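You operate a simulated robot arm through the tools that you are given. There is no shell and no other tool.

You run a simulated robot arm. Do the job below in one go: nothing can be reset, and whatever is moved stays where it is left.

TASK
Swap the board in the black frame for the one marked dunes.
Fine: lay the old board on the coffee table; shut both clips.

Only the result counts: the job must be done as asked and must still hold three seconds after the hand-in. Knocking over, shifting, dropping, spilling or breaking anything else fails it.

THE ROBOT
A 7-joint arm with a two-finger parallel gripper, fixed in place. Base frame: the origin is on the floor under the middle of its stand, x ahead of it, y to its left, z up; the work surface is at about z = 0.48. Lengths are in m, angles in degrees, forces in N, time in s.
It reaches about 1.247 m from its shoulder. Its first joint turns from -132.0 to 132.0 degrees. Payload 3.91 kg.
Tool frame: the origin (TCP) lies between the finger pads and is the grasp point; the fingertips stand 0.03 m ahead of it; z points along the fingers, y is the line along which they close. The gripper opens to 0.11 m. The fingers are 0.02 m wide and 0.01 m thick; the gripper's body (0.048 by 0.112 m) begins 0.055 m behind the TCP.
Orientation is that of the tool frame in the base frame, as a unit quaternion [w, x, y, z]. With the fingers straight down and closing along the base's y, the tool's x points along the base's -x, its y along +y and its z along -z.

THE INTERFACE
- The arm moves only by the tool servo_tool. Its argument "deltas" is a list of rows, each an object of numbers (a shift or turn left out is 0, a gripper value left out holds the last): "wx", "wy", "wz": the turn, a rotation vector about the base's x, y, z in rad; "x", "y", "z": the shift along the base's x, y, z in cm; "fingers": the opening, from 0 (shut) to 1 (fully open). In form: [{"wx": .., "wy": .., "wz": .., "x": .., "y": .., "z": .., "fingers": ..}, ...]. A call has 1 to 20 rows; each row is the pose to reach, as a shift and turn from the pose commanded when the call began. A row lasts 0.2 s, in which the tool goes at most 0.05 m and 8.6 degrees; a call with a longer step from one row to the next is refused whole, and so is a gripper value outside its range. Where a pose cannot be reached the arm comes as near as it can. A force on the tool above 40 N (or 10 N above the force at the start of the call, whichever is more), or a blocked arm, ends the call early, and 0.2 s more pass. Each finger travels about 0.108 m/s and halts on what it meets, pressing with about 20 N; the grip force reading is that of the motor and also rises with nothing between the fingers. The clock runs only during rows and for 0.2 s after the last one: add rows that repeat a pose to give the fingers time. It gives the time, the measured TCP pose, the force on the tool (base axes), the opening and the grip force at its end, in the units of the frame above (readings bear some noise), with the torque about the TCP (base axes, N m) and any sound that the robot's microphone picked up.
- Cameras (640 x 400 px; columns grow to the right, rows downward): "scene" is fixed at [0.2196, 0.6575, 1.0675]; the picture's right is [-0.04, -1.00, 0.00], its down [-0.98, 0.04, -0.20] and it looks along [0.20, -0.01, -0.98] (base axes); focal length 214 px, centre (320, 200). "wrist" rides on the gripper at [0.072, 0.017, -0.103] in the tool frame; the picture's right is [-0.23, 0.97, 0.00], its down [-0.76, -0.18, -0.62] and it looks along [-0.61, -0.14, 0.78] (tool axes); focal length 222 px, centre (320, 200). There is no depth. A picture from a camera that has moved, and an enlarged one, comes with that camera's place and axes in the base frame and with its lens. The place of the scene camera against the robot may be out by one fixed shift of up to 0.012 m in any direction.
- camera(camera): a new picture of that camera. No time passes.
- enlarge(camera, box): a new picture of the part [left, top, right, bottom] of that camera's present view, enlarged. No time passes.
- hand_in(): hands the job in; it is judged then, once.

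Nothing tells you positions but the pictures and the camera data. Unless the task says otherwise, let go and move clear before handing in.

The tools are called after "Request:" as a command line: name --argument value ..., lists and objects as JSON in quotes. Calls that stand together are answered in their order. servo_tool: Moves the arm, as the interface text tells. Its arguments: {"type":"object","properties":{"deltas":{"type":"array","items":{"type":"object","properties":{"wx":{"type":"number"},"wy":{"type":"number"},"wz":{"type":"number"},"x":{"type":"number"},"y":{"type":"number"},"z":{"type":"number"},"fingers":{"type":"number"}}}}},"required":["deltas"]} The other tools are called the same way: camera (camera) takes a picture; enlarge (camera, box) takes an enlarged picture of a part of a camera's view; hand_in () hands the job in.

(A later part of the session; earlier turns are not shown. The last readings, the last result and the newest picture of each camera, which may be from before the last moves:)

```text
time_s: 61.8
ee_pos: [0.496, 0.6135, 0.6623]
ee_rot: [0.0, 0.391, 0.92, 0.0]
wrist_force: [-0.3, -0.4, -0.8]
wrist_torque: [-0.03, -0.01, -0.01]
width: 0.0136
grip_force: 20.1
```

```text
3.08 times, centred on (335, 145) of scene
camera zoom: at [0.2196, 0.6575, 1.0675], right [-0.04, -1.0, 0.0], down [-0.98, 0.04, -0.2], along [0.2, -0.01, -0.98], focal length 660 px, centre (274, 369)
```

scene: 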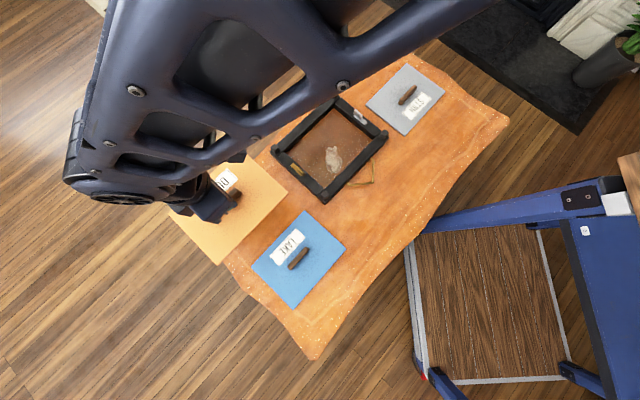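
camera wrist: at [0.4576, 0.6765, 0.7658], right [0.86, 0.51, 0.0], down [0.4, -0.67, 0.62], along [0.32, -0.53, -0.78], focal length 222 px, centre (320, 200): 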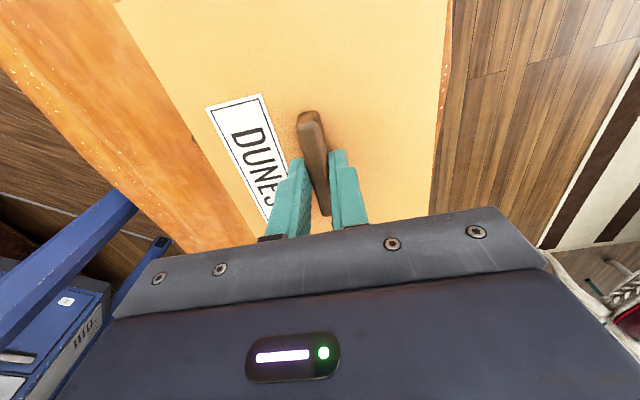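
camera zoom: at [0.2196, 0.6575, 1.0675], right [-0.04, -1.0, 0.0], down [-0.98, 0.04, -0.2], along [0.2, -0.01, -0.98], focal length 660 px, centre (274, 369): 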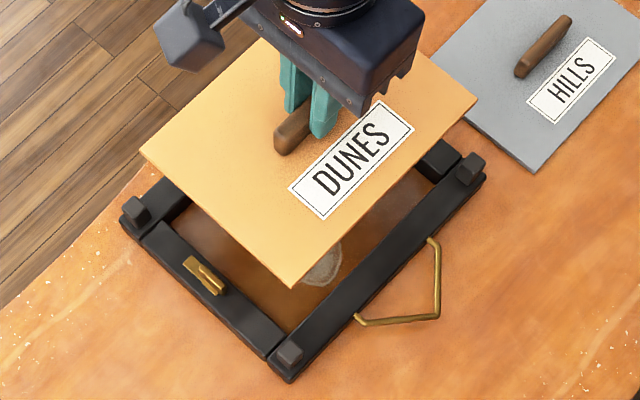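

The board is over the frame. I'll lower it to just above the rails and compare edges from both cameras.

Request:
servo_tool --deltas '[{"z": -3}, {"z": -6}, {"z": -8.5}, {"z": -9.8}, {"z": -9.8}]'

Request:
camera --camera "wrist"

Request:
enlarge --camera "wrist" --box '[100, 0, 500, 250]'

Request:
enlarge --camera "scene" --box '[265, 80, 405, 210]'

```text
time_s: 63.0
ee_pos: [0.4936, 0.6122, 0.5661]
ee_rot: [0.0, 0.39, 0.921, 0.0]
wrist_force: [0.1, -0.1, -2.8]
wrist_torque: [0.01, 0.01, -0.04]
width: 0.0134
grip_force: 19.9
```

```text
taken
camera wrist: at [0.4556, 0.6763, 0.6699], right [0.86, 0.51, 0.0], down [0.4, -0.67, 0.62], along [0.32, -0.53, -0.78], focal length 222 px, centre (320, 200)
```

wrist: 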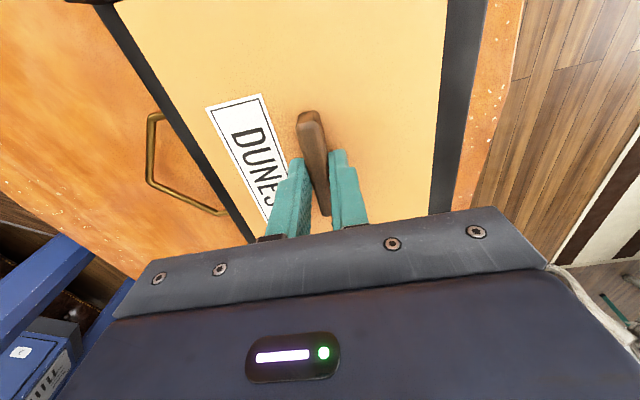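

```text
1.60 times, centred on (300, 125) of wrist
camera zoom: at [0.4556, 0.6763, 0.6699], right [0.86, 0.51, 0.0], down [0.4, -0.67, 0.62], along [0.32, -0.53, -0.78], focal length 355 px, centre (352, 320)
```

zoom: 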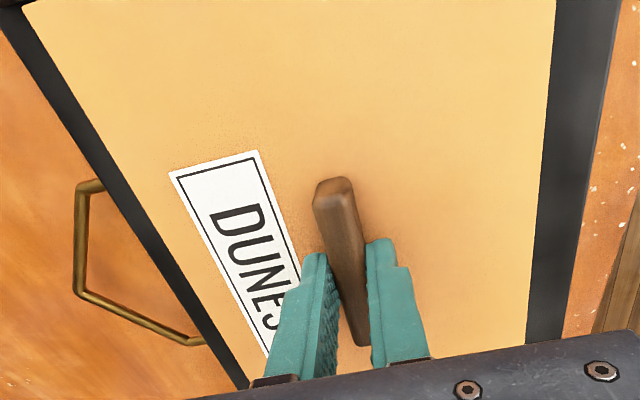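

```text
3.08 times, centred on (335, 145) of scene
camera zoom: at [0.2196, 0.6575, 1.0675], right [-0.04, -1.0, 0.0], down [-0.98, 0.04, -0.2], along [0.2, -0.01, -0.98], focal length 660 px, centre (274, 369)
```

zoom: 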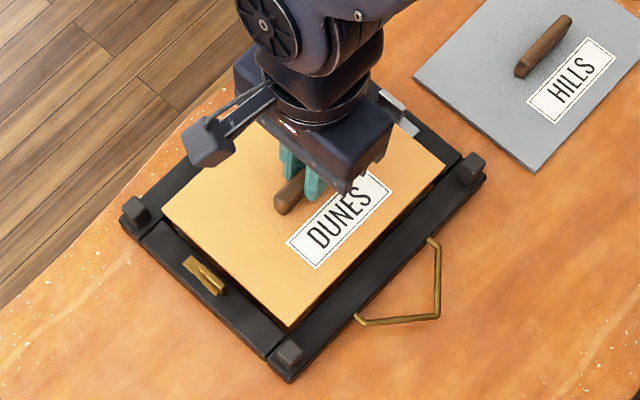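

The measured tool position lags my command by about 2 mm in x, so the board sits slightly too far toward −x. I'll shift about +2 mm in x, then lower a bit more and compare again with how HILLS looked when lifted.

Request:
servo_tool --deltas '[{"x": 0.2, "y": 0.06, "z": -0.5}, {"x": 0.2, "y": 0.06, "z": -1.3}, {"x": 0.2, "y": 0.06, "z": -1.6}, {"x": 0.2, "y": 0.06, "z": -1.6}]'

Request:
enlarge --camera "wrist" --box '[100, 0, 500, 250]'

Request:
enlarge --camera "scene" --box '[265, 80, 405, 210]'

```text
time_s: 64.0
ee_pos: [0.4977, 0.6118, 0.5486]
ee_rot: [0.0, 0.39, 0.921, 0.0]
wrist_force: [0.0, 0.6, -1.8]
wrist_torque: [0.02, -0.04, 0.04]
width: 0.0137
grip_force: 20.3
```

```text
1.60 times, centred on (300, 125) of wrist
camera zoom: at [0.459, 0.6765, 0.6523], right [0.86, 0.51, 0.0], down [0.4, -0.67, 0.62], along [0.32, -0.53, -0.78], focal length 355 px, centre (352, 320)
```

zoom: 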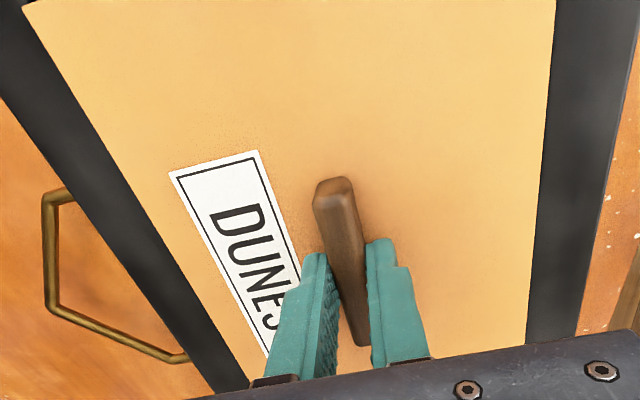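

```text
3.08 times, centred on (335, 145) of scene
camera zoom: at [0.2196, 0.6575, 1.0675], right [-0.04, -1.0, 0.0], down [-0.98, 0.04, -0.2], along [0.2, -0.01, -0.98], focal length 660 px, centre (274, 369)
```

zoom: 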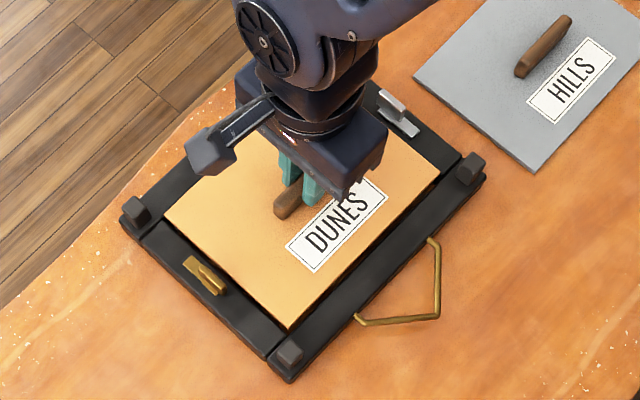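

The board now overlays where HILLS sat to within about 1 mm. I'll lower it slowly, watching for contact.

Request:
servo_tool --deltas '[{"z": -0.2}, {"z": -0.4}, {"z": -0.6}, {"z": -0.6}]'

Request:
enlarge --camera "wrist" --box '[100, 0, 500, 250]'

Request:
enlarge --camera "scene" --box '[265, 80, 405, 210]'

```text
time_s: 65.0
ee_pos: [0.4975, 0.6138, 0.5433]
ee_rot: [0.001, 0.391, 0.921, 0.0]
wrist_force: [0.4, -0.1, -1.8]
wrist_torque: [0.01, 0.01, 0.02]
width: 0.0139
grip_force: 20.0
```

```text
1.60 times, centred on (300, 125) of wrist
camera zoom: at [0.4591, 0.6768, 0.6461], right [0.86, 0.51, 0.0], down [0.4, -0.67, 0.62], along [0.32, -0.53, -0.78], focal length 355 px, centre (352, 320)
```

zoom: 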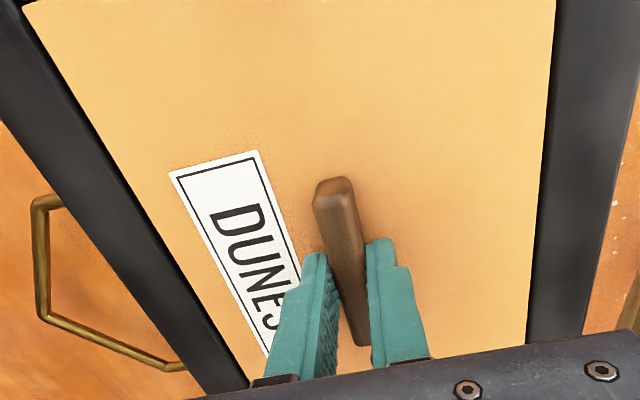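

```text
3.08 times, centred on (335, 145) of scene
camera zoom: at [0.2196, 0.6575, 1.0675], right [-0.04, -1.0, 0.0], down [-0.98, 0.04, -0.2], along [0.2, -0.01, -0.98], focal length 660 px, centre (274, 369)
```

zoom: 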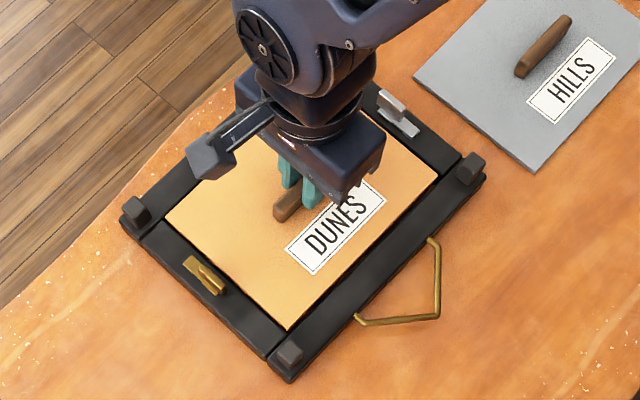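

Request:
enlarge --camera "scene" --box '[295, 140, 365, 205]'

Request:
enlarge --camera "wrist" --box '[100, 0, 260, 110]'

Request:
enlarge --camera "wrist" --box '[390, 60, 500, 215]'

```text
6.15 times, centred on (330, 172) of scene
camera zoom: at [0.2196, 0.6575, 1.0675], right [-0.04, -1.0, 0.0], down [-0.98, 0.04, -0.2], along [0.2, -0.01, -0.98], focal length 1320 px, centre (258, 369)
```

zoom: 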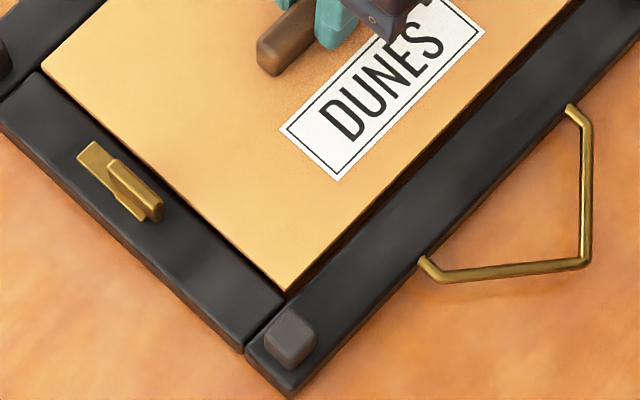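

```text
3.64 times, centred on (180, 55) of wrist
camera zoom: at [0.4591, 0.6768, 0.6461], right [0.86, 0.51, 0.0], down [0.4, -0.67, 0.62], along [0.32, -0.53, -0.78], focal length 808 px, centre (829, 727)
```

zoom: 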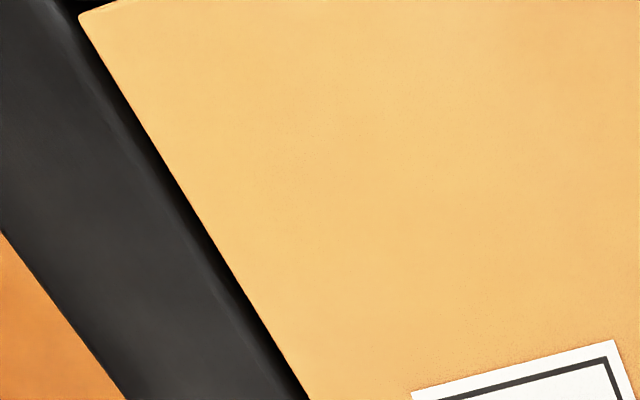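

```text
2.58 times, centred on (445, 138) of wrist
camera zoom: at [0.4591, 0.6768, 0.6461], right [0.86, 0.51, 0.0], down [0.4, -0.67, 0.62], along [0.32, -0.53, -0.78], focal length 573 px, centre (-3, 361)
```

zoom: 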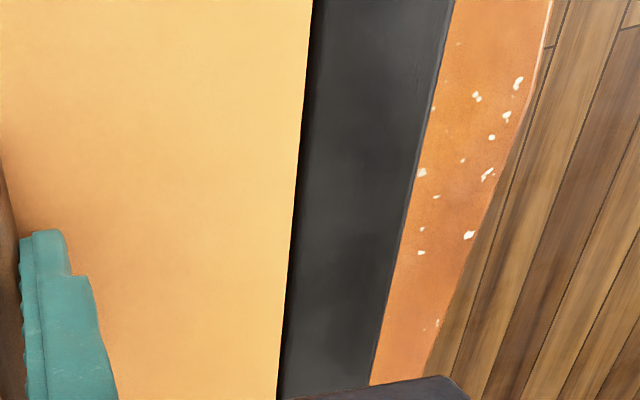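

Request:
enlarge --camera "scene" --box '[298, 150, 338, 190]'

Request:
enlarge --camera "scene" --box '[350, 95, 390, 135]'

```text
10.00 times, centred on (318, 170) of scene
camera zoom: at [0.2196, 0.6575, 1.0675], right [-0.04, -1.0, 0.0], down [-0.98, 0.04, -0.2], along [0.2, -0.01, -0.98], focal length 2145 px, centre (340, 500)
```

zoom: 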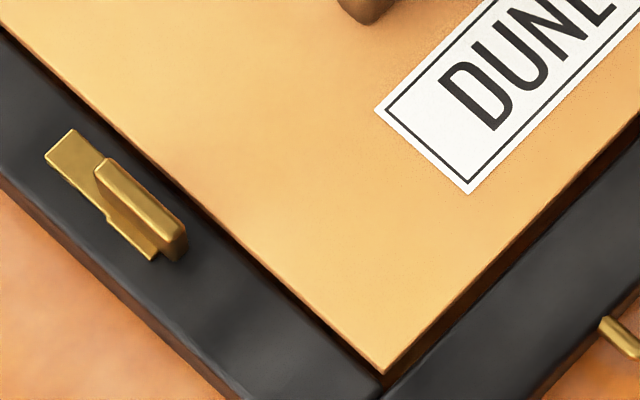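

```text
10.00 times, centred on (370, 115) of scene
camera zoom: at [0.2196, 0.6575, 1.0675], right [-0.04, -1.0, 0.0], down [-0.98, 0.04, -0.2], along [0.2, -0.01, -0.98], focal length 2145 px, centre (-180, 1050)
```

zoom: 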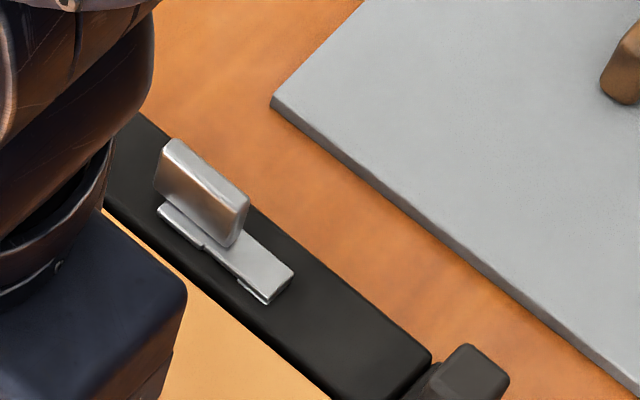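

Gaps are visible on both long sides, but the brass end is tight (about 0.5 mm) while the silver end has about 4–5 mm. I'll shift about 2 mm toward the silver end and lower slowly.

Request:
servo_tool --deltas '[{"x": 0.08, "y": -0.18}, {"x": 0.08, "y": -0.18, "z": -0.2}, {"x": 0.08, "y": -0.18, "z": -0.4}, {"x": 0.08, "y": -0.18, "z": -0.4}]'

Request:
enlarge --camera "scene" --box '[298, 150, 338, 190]'

Request:
enlarge --camera "scene" --box '[350, 95, 390, 135]'

Request:
enlarge --camera "wrist" --box '[100, 0, 500, 250]'

```text
time_s: 66.0
ee_pos: [0.4991, 0.6103, 0.5391]
ee_rot: [0.0, 0.39, 0.921, 0.0]
wrist_force: [-0.2, 0.7, -0.8]
wrist_torque: [0.01, 0.01, -0.03]
width: 0.0135
grip_force: 19.7
```

```text
10.00 times, centred on (318, 170) of scene
camera zoom: at [0.2196, 0.6575, 1.0675], right [-0.04, -1.0, 0.0], down [-0.98, 0.04, -0.2], along [0.2, -0.01, -0.98], focal length 2145 px, centre (340, 500)
```

zoom: 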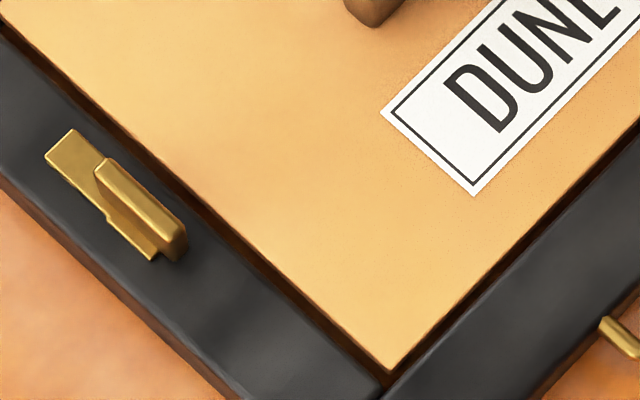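

```text
10.00 times, centred on (370, 115) of scene
camera zoom: at [0.2196, 0.6575, 1.0675], right [-0.04, -1.0, 0.0], down [-0.98, 0.04, -0.2], along [0.2, -0.01, -0.98], focal length 2145 px, centre (-180, 1050)
```

zoom: 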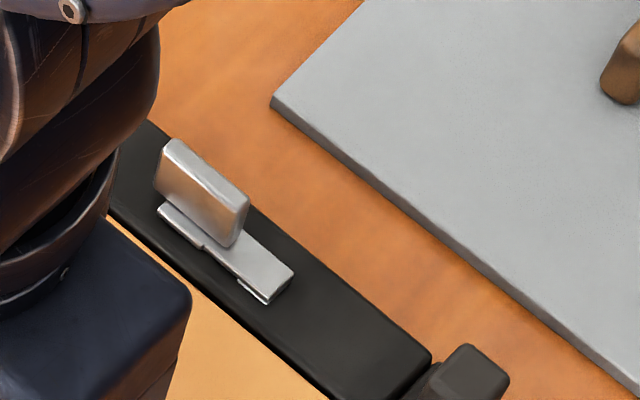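

```text
1.60 times, centred on (300, 125) of wrist
camera zoom: at [0.4602, 0.6749, 0.6416], right [0.86, 0.51, 0.0], down [0.4, -0.67, 0.62], along [0.32, -0.53, -0.78], focal length 355 px, centre (352, 320)
```

zoom: 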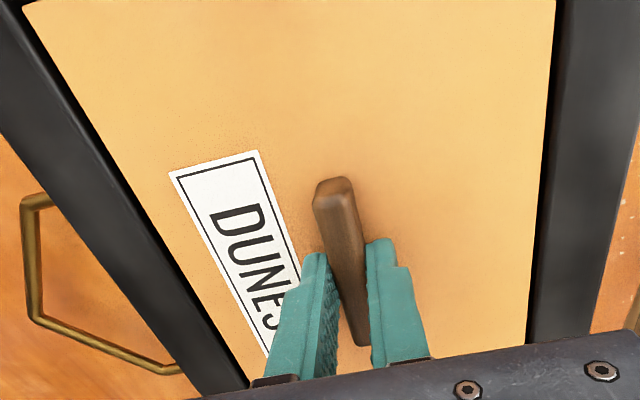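

Clear on all sides now. Continuing down.

Request:
servo_tool --deltas '[{"z": -0.2}, {"z": -0.4}, {"z": -0.6}, {"z": -0.6}]'

Request:
enlarge --camera "scene" --box '[265, 80, 405, 210]'

```text
time_s: 67.0
ee_pos: [0.4993, 0.611, 0.5323]
ee_rot: [0.0, 0.39, 0.921, 0.001]
wrist_force: [0.0, -0.8, -1.7]
wrist_torque: [0.0, 0.01, 0.02]
width: 0.0138
grip_force: 19.9
```

```text
3.08 times, centred on (335, 145) of scene
camera zoom: at [0.2196, 0.6575, 1.0675], right [-0.04, -1.0, 0.0], down [-0.98, 0.04, -0.2], along [0.2, -0.01, -0.98], focal length 660 px, centre (274, 369)
```

zoom: 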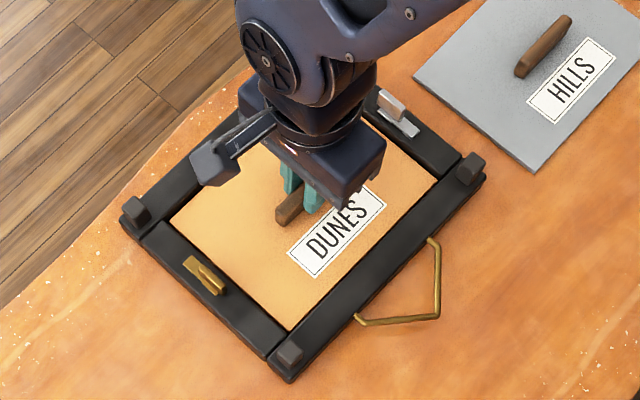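

Request:
servo_tool --deltas '[{"z": -0.15}, {"z": -0.3}, {"z": -0.3}]'

Request:
servo_tool --deltas '[{"z": -0.1}, {"z": -0.2}, {"z": -0.2}]'

```text
time_s: 67.8
ee_pos: [0.4983, 0.6112, 0.5283]
ee_rot: [0.0, 0.39, 0.921, 0.0]
wrist_force: [0.2, -0.1, -1.5]
wrist_torque: [-0.01, 0.04, -0.01]
width: 0.0136
grip_force: 19.8
```

```text
time_s: 68.6
ee_pos: [0.4993, 0.6106, 0.5282]
ee_rot: [0.001, 0.389, 0.921, 0.0]
wrist_force: [-2.2, 0.4, 3.9]
wrist_torque: [-0.06, -0.06, -0.01]
width: 0.0135
grip_force: 20.0
```

Contact at z ≈ 0.528, the height at which HILLS was seated. I'll check the picture before releasing.

Request:
enlarge --camera "scene" --box '[265, 80, 405, 210]'

Request:
enlarge --camera "wrist" --box '[100, 0, 500, 250]'

Request:
enlarge --camera "scene" --box '[298, 150, 338, 190]'

```text
3.08 times, centred on (335, 145) of scene
camera zoom: at [0.2196, 0.6575, 1.0675], right [-0.04, -1.0, 0.0], down [-0.98, 0.04, -0.2], along [0.2, -0.01, -0.98], focal length 660 px, centre (274, 369)
```

zoom: 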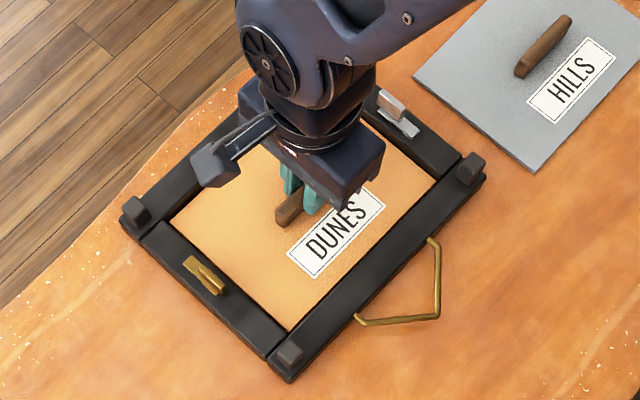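

```text
1.60 times, centred on (300, 125) of wrist
camera zoom: at [0.4605, 0.6749, 0.6316], right [0.86, 0.51, 0.0], down [0.4, -0.67, 0.62], along [0.32, -0.53, -0.78], focal length 355 px, centre (352, 320)
```

zoom: 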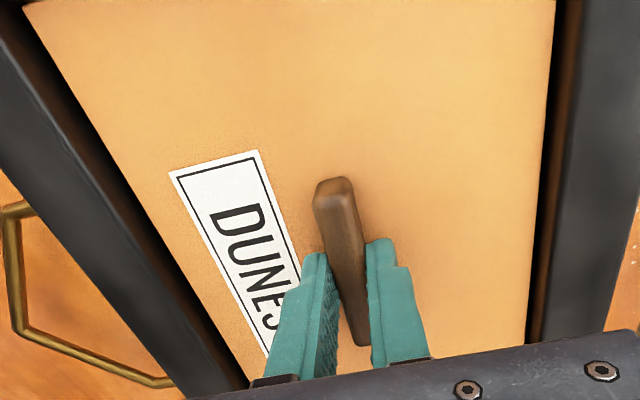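

```text
10.00 times, centred on (318, 170) of scene
camera zoom: at [0.2196, 0.6575, 1.0675], right [-0.04, -1.0, 0.0], down [-0.98, 0.04, -0.2], along [0.2, -0.01, -0.98], focal length 2145 px, centre (340, 500)
```

zoom: 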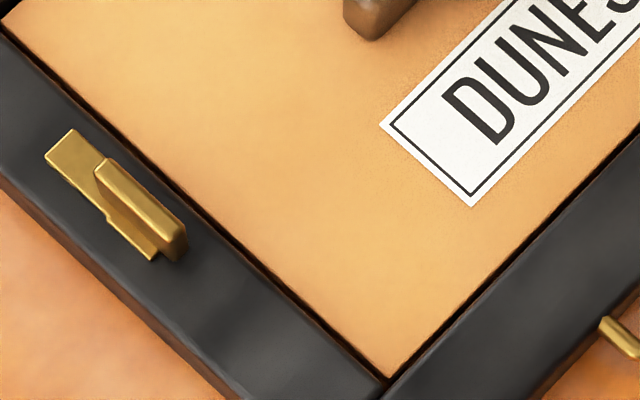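

DUNES is seated inside the frame all round. I'll release it and rise.

Request:
servo_tool --deltas '[{"z": 0.08}, {"z": 0.08, "fingers": 0.15}, {"z": 0.08, "fingers": 0.3}, {"z": 0.08, "fingers": 0.35}, {"z": 0.08, "fingers": 0.35}, {"z": 2, "fingers": 0.35}, {"z": 5, "fingers": 0.35}, {"z": 9, "fingers": 0.35}, {"z": 13, "fingers": 0.35}, {"z": 13, "fingers": 0.35}]'

Request:
camera --camera "wrist"

Request:
enlarge --camera "scene" --box '[265, 80, 405, 210]'

```text
time_s: 70.8
ee_pos: [0.5001, 0.6106, 0.6589]
ee_rot: [0.0, 0.39, 0.921, -0.001]
wrist_force: [-0.4, -0.8, 0.0]
wrist_torque: [0.0, -0.02, 0.04]
width: 0.0384
grip_force: 0.0
```

```text
taken
camera wrist: at [0.4607, 0.6741, 0.7621], right [0.86, 0.51, 0.0], down [0.4, -0.67, 0.62], along [0.32, -0.53, -0.78], focal length 222 px, centre (320, 200)
```

wrist: 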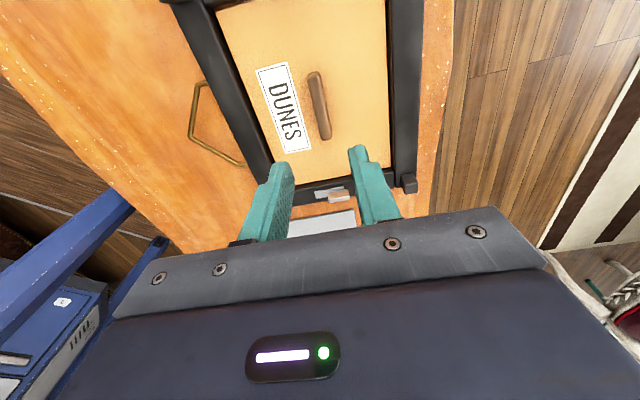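

```text
3.08 times, centred on (335, 145) of scene
camera zoom: at [0.2196, 0.6575, 1.0675], right [-0.04, -1.0, 0.0], down [-0.98, 0.04, -0.2], along [0.2, -0.01, -0.98], focal length 660 px, centre (274, 369)
```

zoom: 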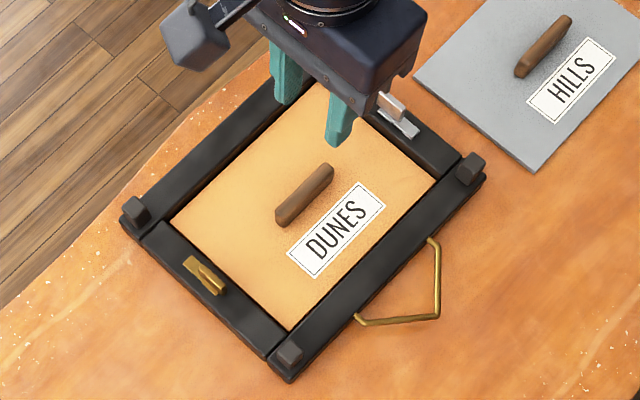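

DUNES is in place with its label on the hanger side. Now I'll shut the clips, starting with the silver one. I'll move above it at yaw +44°.

Request:
servo_tool --deltas '[{"x": 0.6, "y": -0.7, "wz": 0.131}, {"x": 1.3, "y": -1.5, "wz": 0.262}, {"x": 1.9, "y": -2.2, "wz": 0.393}, {"x": 2.6, "y": -3.0, "wz": 0.524}, {"x": 3.2, "y": -3.7, "wz": 0.655}, {"x": 3.9, "y": -4.5, "wz": 0.785}, {"x": 4.5, "y": -5.2, "wz": 0.916}, {"x": 5.1, "y": -6.0, "wz": 1.047}, {"x": 5.8, "y": -6.7, "wz": 1.178}, {"x": 6.4, "y": -7.5, "wz": 1.309}, {"x": 7.1, "y": -8.2, "wz": 1.44}, {"x": 7.7, "y": -9.0, "wz": 1.569}, {"x": 7.7, "y": -9.0, "z": -4, "wz": 1.569}, {"x": 7.7, "y": -9.0, "z": -7, "wz": 1.569}, {"x": 7.7, "y": -9.0, "z": -7, "wz": 1.569}]'

Request:
camera --camera "wrist"

Request:
enlarge --camera "wrist" --box '[250, 80, 390, 220]'

```text
time_s: 74.0
ee_pos: [0.5766, 0.5225, 0.5893]
ee_rot: [0.0, -0.374, 0.927, 0.0]
wrist_force: [0.2, 0.7, 0.4]
wrist_torque: [-0.02, 0.0, -0.01]
width: 0.0386
grip_force: 0.0
```

```text
taken
camera wrist: at [0.5123, 0.4854, 0.6925], right [-0.51, 0.86, 0.0], down [0.67, 0.4, 0.62], along [0.53, 0.32, -0.78], focal length 222 px, centre (320, 200)
```

wrist: 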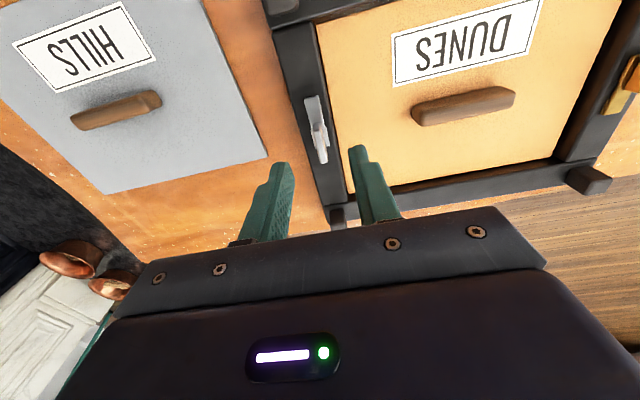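

```text
2.86 times, centred on (320, 150) of wrist
camera zoom: at [0.5123, 0.4854, 0.6925], right [-0.51, 0.86, 0.0], down [0.67, 0.4, 0.62], along [0.53, 0.32, -0.78], focal length 635 px, centre (320, 343)
```

zoom: 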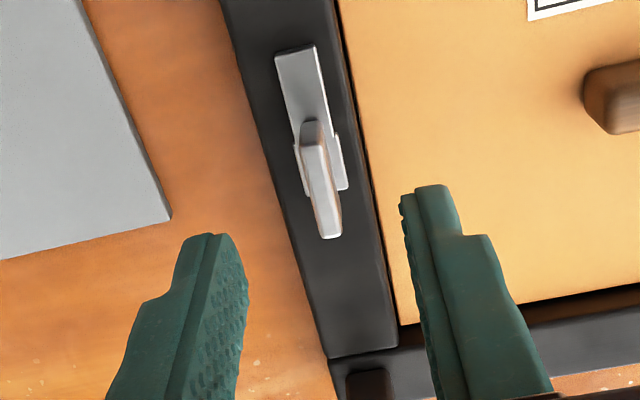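

The fin is centred between the fingers. I'll lower and grip it.

Request:
servo_tool --deltas '[{"z": -1.5, "fingers": 0.35}, {"z": -3, "fingers": 0.35}, {"z": -3.75, "fingers": 0.3}, {"z": -3.75, "fingers": 0.2}]'

Request:
enlarge --camera "wrist" --box '[250, 80, 390, 220]'

```text
time_s: 75.0
ee_pos: [0.5745, 0.5226, 0.551]
ee_rot: [0.0, -0.374, 0.927, 0.0]
wrist_force: [-0.2, -0.3, -0.2]
wrist_torque: [0.02, 0.01, -0.02]
width: 0.0222
grip_force: 0.1
```

```text
2.86 times, centred on (320, 150) of wrist
camera zoom: at [0.5106, 0.4849, 0.6537], right [-0.51, 0.86, 0.0], down [0.67, 0.4, 0.62], along [0.54, 0.32, -0.78], focal length 635 px, centre (320, 343)
```

zoom: 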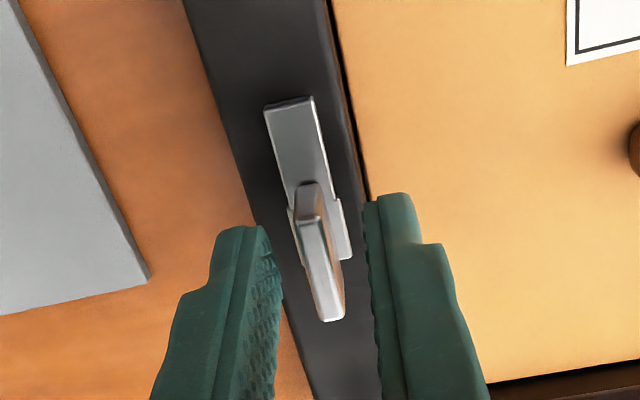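

Request:
servo_tool --deltas '[{"fingers": 0.12}, {"fingers": 0.05}, {"fingers": 0.0}, {"fingers": 0.0}]'

Request:
enlarge --camera "scene" --box '[265, 80, 405, 210]'

```text
time_s: 76.0
ee_pos: [0.574, 0.5227, 0.5499]
ee_rot: [-0.001, -0.375, 0.927, 0.001]
wrist_force: [3.2, -3.5, 0.2]
wrist_torque: [-0.04, -0.04, -0.02]
width: 0.0066
grip_force: 19.7
```

```text
3.08 times, centred on (335, 145) of scene
camera zoom: at [0.2196, 0.6575, 1.0675], right [-0.04, -1.0, 0.0], down [-0.98, 0.04, -0.2], along [0.2, -0.01, -0.98], focal length 660 px, centre (274, 369)
```

zoom: 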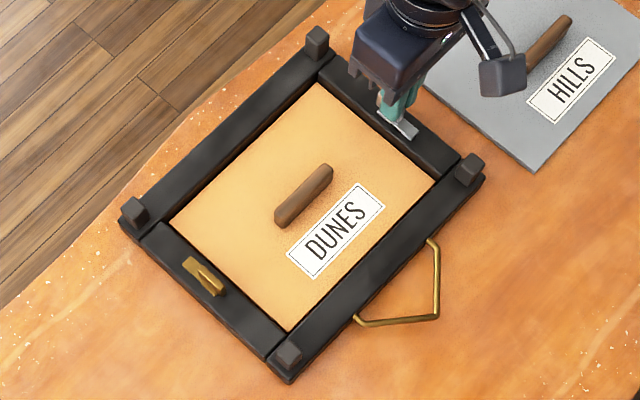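

Gripped. I'll turn it back clockwise along the reverse of the opening path, in stages.

Request:
servo_tool --deltas '[{"x": 0.03, "y": -0.03}, {"wz": -0.07, "x": 0.0, "y": 0.005}, {"wz": -0.14, "x": -0.03, "y": 0.04}, {"wz": -0.21, "x": -0.055, "y": 0.08}, {"wz": -0.28, "x": -0.08, "y": 0.12}]'

Request:
enlarge --camera "scene" --box '[265, 80, 405, 210]'

Request:
enlarge --camera "wrist" --box '[250, 80, 390, 220]'

```text
time_s: 77.2
ee_pos: [0.5741, 0.5229, 0.5497]
ee_rot: [0.0, -0.241, 0.971, -0.001]
wrist_force: [-4.7, 3.2, 14.3]
wrist_torque: [0.09, 0.15, 0.02]
width: 0.0068
grip_force: 20.0
```

```text
3.08 times, centred on (335, 145) of scene
camera zoom: at [0.2196, 0.6575, 1.0675], right [-0.04, -1.0, 0.0], down [-0.98, 0.04, -0.2], along [0.2, -0.01, -0.98], focal length 660 px, centre (274, 369)
```

zoom: 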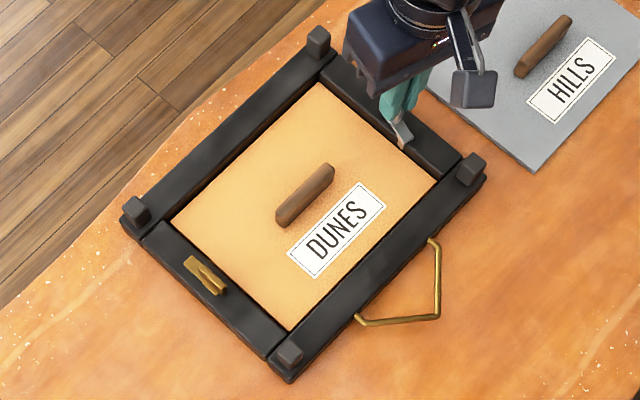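

```text
2.86 times, centred on (320, 150) of wrist
camera zoom: at [0.5022, 0.5038, 0.6534], right [-0.26, 0.97, 0.0], down [0.76, 0.2, 0.62], along [0.6, 0.16, -0.78], focal length 635 px, centre (320, 343)
```

zoom: 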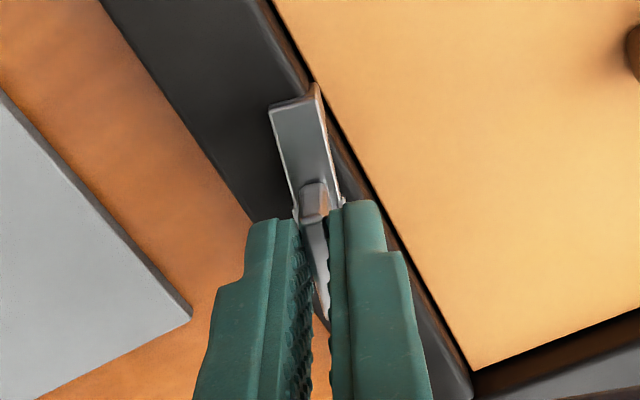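

Request:
servo_tool --deltas '[{"x": -0.03, "y": 0.02, "z": 0.1}, {"x": -0.03, "y": 0.02, "z": 0.1}]'

Request:
servo_tool --deltas '[{"wz": -0.07, "x": -0.02, "y": 0.04}, {"wz": -0.14, "x": -0.037, "y": 0.082}, {"wz": -0.21, "x": -0.05, "y": 0.125}, {"wz": -0.28, "x": -0.063, "y": 0.169}]'

Request:
enlarge --camera "scene" --box '[265, 80, 405, 210]'

Request:
enlarge --camera "wrist" --box '[250, 80, 390, 220]'

```text
time_s: 77.8
ee_pos: [0.5739, 0.5225, 0.5496]
ee_rot: [-0.001, -0.241, 0.97, -0.001]
wrist_force: [-4.0, 6.1, 6.3]
wrist_torque: [0.22, -0.05, 0.09]
width: 0.0065
grip_force: 20.0
```

```text
time_s: 78.8
ee_pos: [0.5751, 0.5235, 0.5504]
ee_rot: [0.0, -0.103, 0.995, 0.0]
wrist_force: [0.8, 0.2, -0.2]
wrist_torque: [0.01, -0.31, 0.01]
width: 0.0069
grip_force: 19.4
```

```text
3.08 times, centred on (335, 145) of scene
camera zoom: at [0.2196, 0.6575, 1.0675], right [-0.04, -1.0, 0.0], down [-0.98, 0.04, -0.2], along [0.2, -0.01, -0.98], focal length 660 px, centre (274, 369)
```

zoom: 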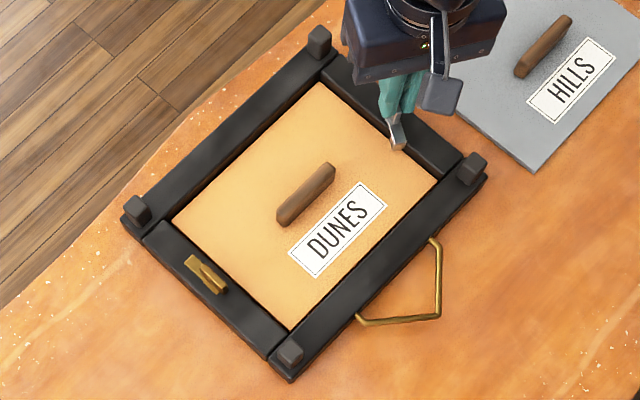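

```text
2.86 times, centred on (320, 150) of wrist
camera zoom: at [0.4997, 0.5255, 0.6533], right [0.02, 1.0, 0.0], down [0.78, -0.02, 0.62], along [0.62, -0.02, -0.78], focal length 635 px, centre (320, 343)
```

zoom: 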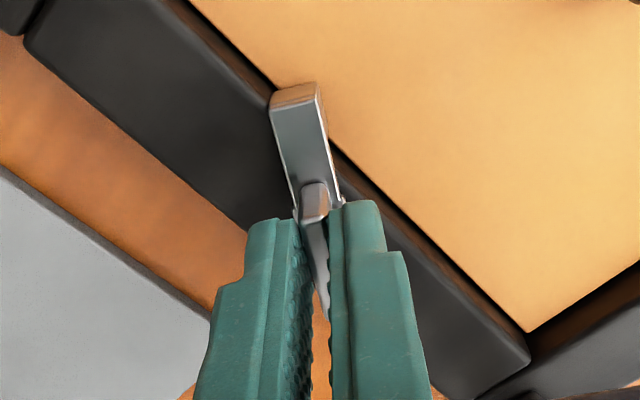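

Request:
servo_tool --deltas '[{"wz": -0.07, "x": -0.008, "y": 0.045}, {"wz": -0.14, "x": -0.013, "y": 0.09}, {"wz": -0.21, "x": -0.014, "y": 0.135}, {"wz": -0.28, "x": -0.013, "y": 0.181}, {"wz": -0.35, "x": -0.008, "y": 0.226}, {"wz": -0.42, "x": -0.001, "y": 0.272}]'

Request:
enlarge --camera "scene" --box '[265, 80, 405, 210]'

Request:
enlarge --camera "wrist" --box '[250, 80, 390, 220]'

```text
time_s: 80.2
ee_pos: [0.573, 0.5275, 0.5519]
ee_rot: [0.0, 0.107, 0.994, -0.001]
wrist_force: [-0.8, -1.0, -0.2]
wrist_torque: [-0.09, -0.38, 0.02]
width: 0.0069
grip_force: 19.7
```

```text
3.08 times, centred on (335, 145) of scene
camera zoom: at [0.2196, 0.6575, 1.0675], right [-0.04, -1.0, 0.0], down [-0.98, 0.04, -0.2], along [0.2, -0.01, -0.98], focal length 660 px, centre (274, 369)
```

zoom: 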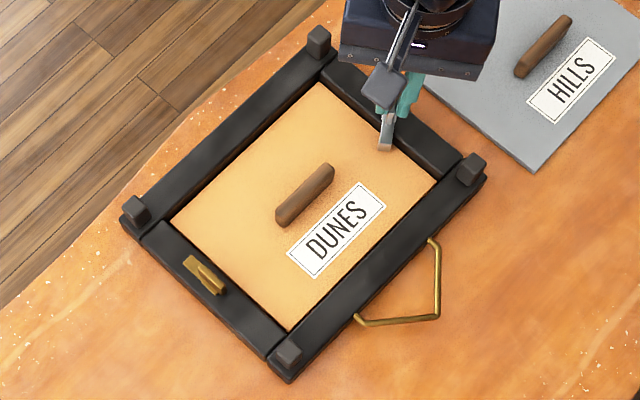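

```text
2.86 times, centred on (320, 150) of wrist
camera zoom: at [0.506, 0.5589, 0.6542], right [0.43, 0.9, 0.0], down [0.71, -0.33, 0.62], along [0.56, -0.27, -0.78], focal length 635 px, centre (320, 343)
```

zoom: 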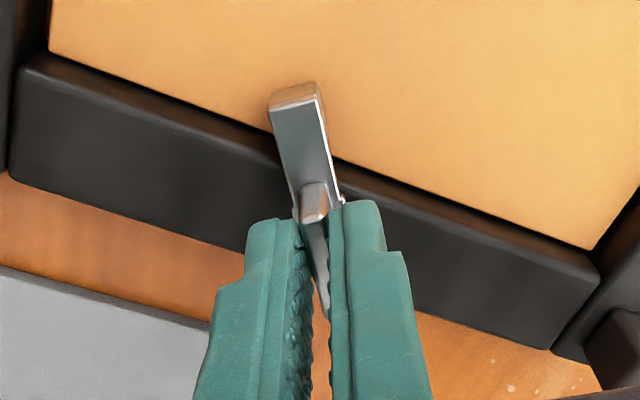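

Request:
servo_tool --deltas '[{"wz": -0.07, "x": 0.011, "y": 0.044}, {"wz": -0.14, "x": 0.025, "y": 0.087}, {"wz": -0.21, "x": 0.042, "y": 0.129}, {"wz": -0.28, "x": 0.061, "y": 0.17}, {"wz": -0.36, "x": 0.088, "y": 0.214}, {"wz": -0.43, "x": 0.113, "y": 0.253}]'

Request:
enlarge --camera "scene" --box '[265, 80, 405, 210]'

Request:
enlarge --camera "wrist" --box '[250, 80, 390, 220]'

```text
time_s: 81.6
ee_pos: [0.5748, 0.5295, 0.5505]
ee_rot: [0.0, 0.317, 0.949, 0.0]
wrist_force: [-0.6, 0.6, 0.9]
wrist_torque: [-0.08, -0.17, 0.0]
width: 0.0068
grip_force: 20.2
```

```text
3.08 times, centred on (335, 145) of scene
camera zoom: at [0.2196, 0.6575, 1.0675], right [-0.04, -1.0, 0.0], down [-0.98, 0.04, -0.2], along [0.2, -0.01, -0.98], focal length 660 px, centre (274, 369)
```

zoom: 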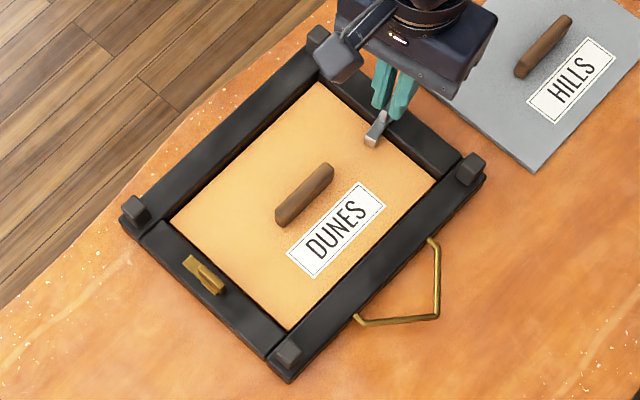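

```text
2.86 times, centred on (320, 150) of wrist
camera zoom: at [0.5268, 0.5868, 0.6542], right [0.77, 0.64, 0.0], down [0.5, -0.6, 0.62], along [0.4, -0.48, -0.78], focal length 635 px, centre (320, 343)
```

zoom: 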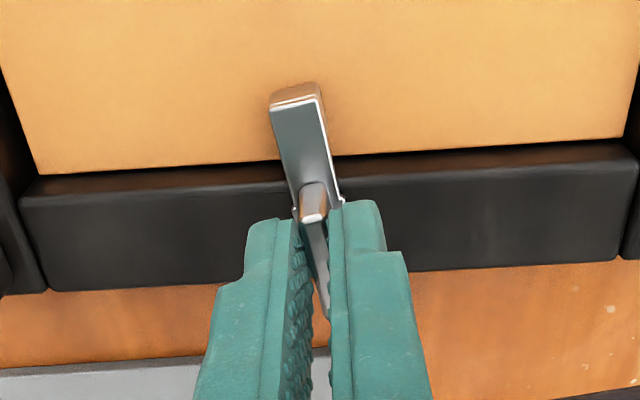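

Request:
servo_tool --deltas '[{"wz": -0.05, "x": 0.022, "y": 0.026}, {"wz": -0.1, "x": 0.043, "y": 0.05}, {"wz": -0.15, "x": 0.064, "y": 0.073}, {"wz": -0.165, "x": 0.07, "y": 0.08}]'

Request:
enlarge --camera "scene" --box '[265, 80, 405, 210]'

Request:
enlarge --camera "wrist" --box '[250, 80, 390, 220]'

```text
time_s: 82.6
ee_pos: [0.5752, 0.5298, 0.5516]
ee_rot: [0.0, 0.392, 0.92, 0.0]
wrist_force: [1.2, -1.2, 0.1]
wrist_torque: [-0.13, -0.12, 0.02]
width: 0.0069
grip_force: 19.7
```

```text
3.08 times, centred on (335, 145) of scene
camera zoom: at [0.2196, 0.6575, 1.0675], right [-0.04, -1.0, 0.0], down [-0.98, 0.04, -0.2], along [0.2, -0.01, -0.98], focal length 660 px, centre (274, 369)
```

zoom: 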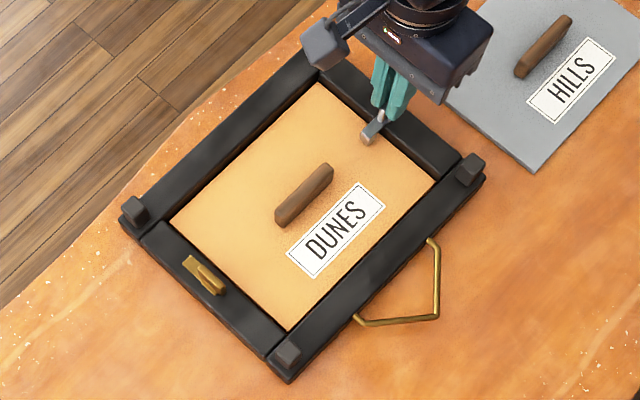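

```text
2.86 times, centred on (320, 150) of wrist
camera zoom: at [0.5371, 0.5949, 0.6539], right [0.86, 0.51, 0.0], down [0.4, -0.67, 0.62], along [0.32, -0.54, -0.78], focal length 635 px, centre (320, 343)
```

zoom: 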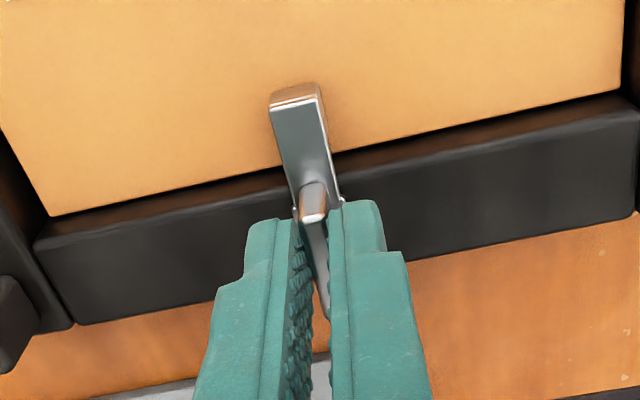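

The silver clip is back over the board, square to the rail. I'll release it and rise.

Request:
servo_tool --deltas '[{"fingers": 0.12}, {"fingers": 0.25}, {"fingers": 0.35}, {"fingers": 0.35}, {"z": 2, "fingers": 0.35}, {"z": 5, "fingers": 0.35}, {"z": 9, "fingers": 0.35}, {"z": 11, "fingers": 0.35}, {"z": 11, "fingers": 0.35}]'

Request:
enlarge --camera "wrist" --box '[220, 20, 420, 220]'

Request:
enlarge --camera "scene" --box '[265, 80, 405, 210]'

```text
time_s: 84.6
ee_pos: [0.5755, 0.5281, 0.664]
ee_rot: [0.0, 0.393, 0.92, 0.0]
wrist_force: [-0.9, 0.8, -0.1]
wrist_torque: [-0.04, 0.01, 0.0]
width: 0.0384
grip_force: 0.1
```

```text
2.00 times, centred on (320, 120) of wrist
camera zoom: at [0.5371, 0.5933, 0.7661], right [0.86, 0.51, 0.0], down [0.4, -0.67, 0.62], along [0.32, -0.54, -0.78], focal length 444 px, centre (320, 360)
```

zoom: 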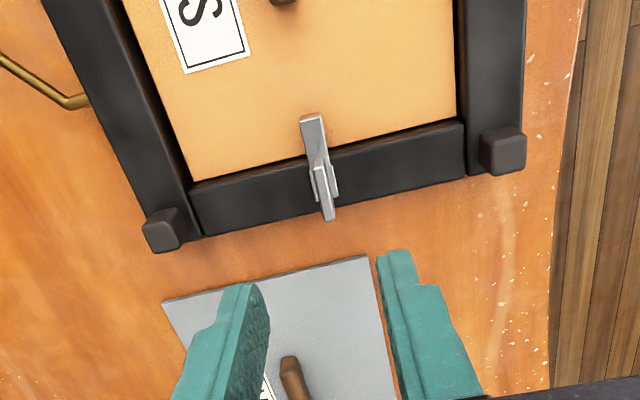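

```text
3.08 times, centred on (335, 145) of scene
camera zoom: at [0.2196, 0.6575, 1.0675], right [-0.04, -1.0, 0.0], down [-0.98, 0.04, -0.2], along [0.2, -0.01, -0.98], focal length 660 px, centre (274, 369)
```

zoom: 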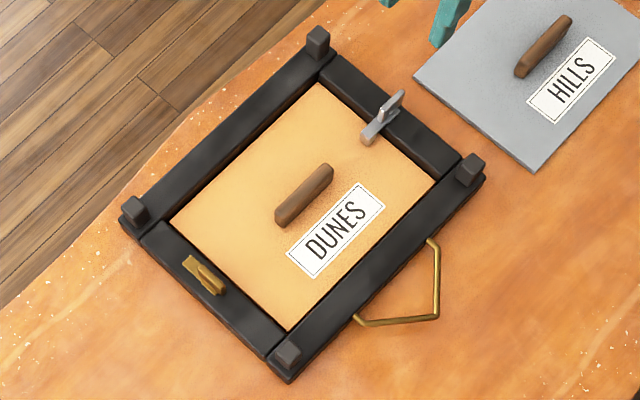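

Silver is shut, just as it was at the start. Now the brass clip: I'll move above it at yaw +44.5°.

Request:
servo_tool --deltas '[{"x": -1.35, "y": 1.37, "wz": 0.132}, {"x": -2.7, "y": 2.75, "wz": 0.264}, {"x": -4.06, "y": 4.12, "wz": 0.396}, {"x": -5.4, "y": 5.5, "wz": 0.528}, {"x": -6.76, "y": 6.87, "wz": 0.66}, {"x": -8.1, "y": 8.25, "wz": 0.792}, {"x": -9.47, "y": 9.62, "wz": 0.924}, {"x": -10.8, "y": 11.0, "wz": 1.056}, {"x": -12.2, "y": 12.4, "wz": 1.188}, {"x": -13.5, "y": 13.7, "wz": 1.32}, {"x": -14.9, "y": 15.1, "wz": 1.452}, {"x": -16.2, "y": 16.5, "wz": 1.584}, {"x": -16.2, "y": 16.5, "z": -4, "wz": 1.584}, {"x": -16.2, "y": 16.5, "z": -7, "wz": 1.584}, {"x": -16.2, "y": 16.5, "z": -7, "wz": 1.584}]'

Request:
enlarge --camera "wrist" --box '[250, 80, 390, 220]'

Request:
camera --camera "wrist"

```text
time_s: 87.8
ee_pos: [0.4156, 0.6964, 0.5913]
ee_rot: [0.001, -0.379, 0.925, 0.0]
wrist_force: [-0.9, 0.0, -0.4]
wrist_torque: [0.02, 0.0, 0.0]
width: 0.0386
grip_force: 0.2
```

```text
2.86 times, centred on (320, 150) of wrist
camera zoom: at [0.3528, 0.6575, 0.6947], right [-0.52, 0.85, 0.0], down [0.67, 0.41, 0.62], along [0.53, 0.33, -0.78], focal length 635 px, centre (320, 343)
```

zoom: 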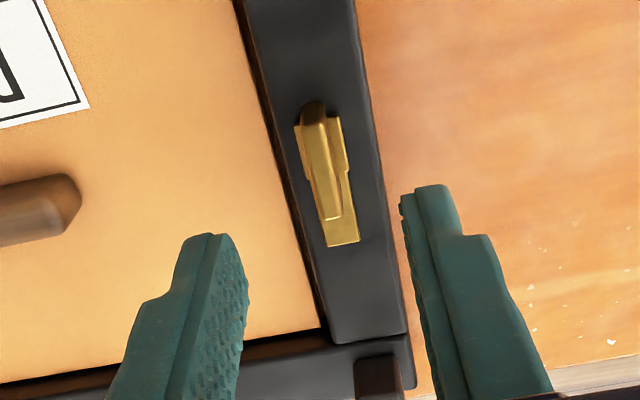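

```text
taken
camera wrist: at [0.3528, 0.6575, 0.6947], right [-0.52, 0.85, 0.0], down [0.67, 0.41, 0.62], along [0.53, 0.33, -0.78], focal length 222 px, centre (320, 200)
```

wrist: 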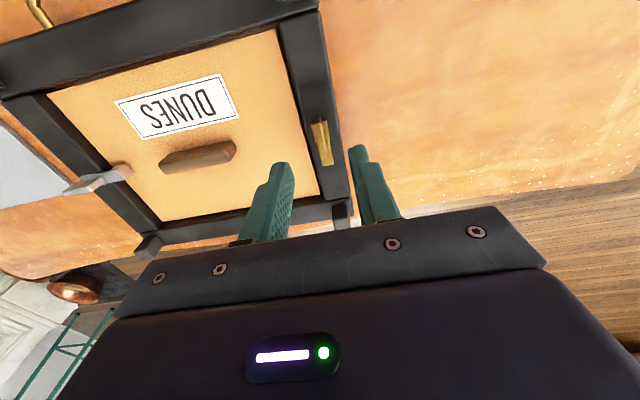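

The fin is nearly centred and sits about 2° clockwise of the fingers. I'll correct that, lower and grip.

Request:
servo_tool --deltas '[{"x": -0.15, "y": -0.05, "z": -1.5, "wz": -0.035, "fingers": 0.35}, {"x": -0.15, "y": -0.05, "z": -3, "wz": -0.035, "fingers": 0.35}, {"x": -0.15, "y": -0.05, "z": -4.0, "wz": -0.035, "fingers": 0.3}, {"x": -0.15, "y": -0.05, "z": -4.0, "wz": -0.035, "fingers": 0.2}]'

Request:
enlarge --camera "wrist" --box '[250, 80, 390, 220]'

```text
time_s: 88.8
ee_pos: [0.4139, 0.6962, 0.5503]
ee_rot: [-0.001, -0.362, 0.932, 0.0]
wrist_force: [0.4, 0.0, 0.3]
wrist_torque: [0.03, 0.0, -0.03]
width: 0.0223
grip_force: 0.1
```

```text
2.86 times, centred on (320, 150) of wrist
camera zoom: at [0.3487, 0.66, 0.654], right [-0.49, 0.87, 0.0], down [0.68, 0.38, 0.62], along [0.54, 0.31, -0.78], focal length 635 px, centre (320, 343)
```

zoom: 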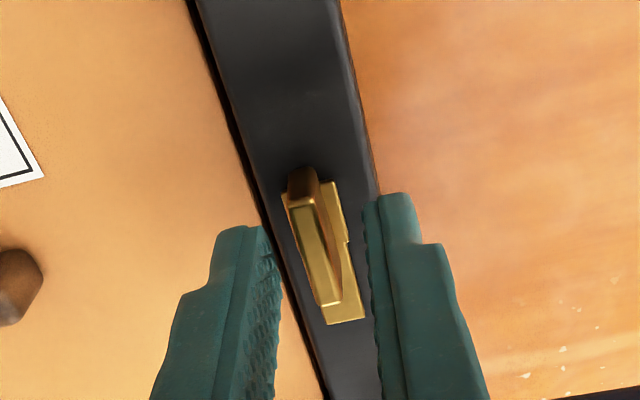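

Request:
servo_tool --deltas '[{"x": 0.06, "y": -0.11, "fingers": 0.2}, {"x": 0.06, "y": -0.11, "fingers": 0.1}, {"x": 0.06, "y": -0.11, "fingers": 0.0}, {"x": 0.06, "y": -0.11, "fingers": 0.0}, {"x": 0.06, "y": -0.11, "fingers": 0.0}]'

Request:
enlarge --camera "scene" --box '[265, 80, 405, 210]'

Request:
enlarge --camera "wrist" --box '[250, 80, 390, 220]'

```text
time_s: 90.0
ee_pos: [0.4153, 0.6949, 0.549]
ee_rot: [0.0, -0.362, 0.932, 0.0]
wrist_force: [0.2, -2.0, -0.2]
wrist_torque: [-0.03, -0.09, 0.02]
width: 0.0067
grip_force: 20.5
```

```text
3.08 times, centred on (335, 145) of scene
camera zoom: at [0.2196, 0.6575, 1.0675], right [-0.04, -1.0, 0.0], down [-0.98, 0.04, -0.2], along [0.2, -0.01, -0.98], focal length 660 px, centre (274, 369)
```

zoom: 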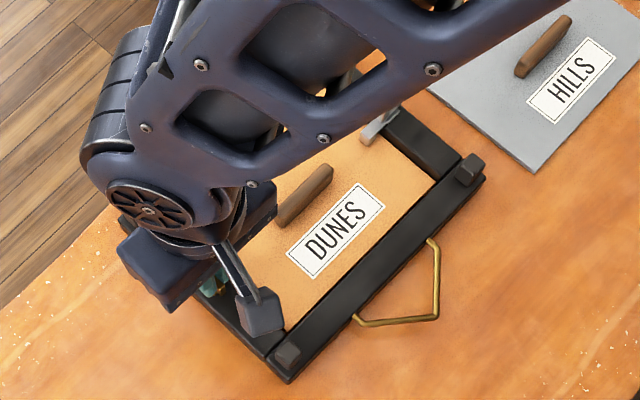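

```text
2.86 times, centred on (320, 150) of wrist
camera zoom: at [0.3484, 0.6582, 0.6534], right [-0.49, 0.87, 0.0], down [0.68, 0.38, 0.62], along [0.54, 0.31, -0.78], focal length 635 px, centre (320, 343)
```

zoom: 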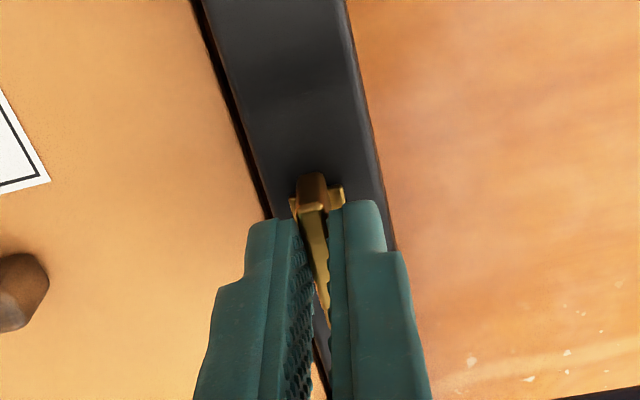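

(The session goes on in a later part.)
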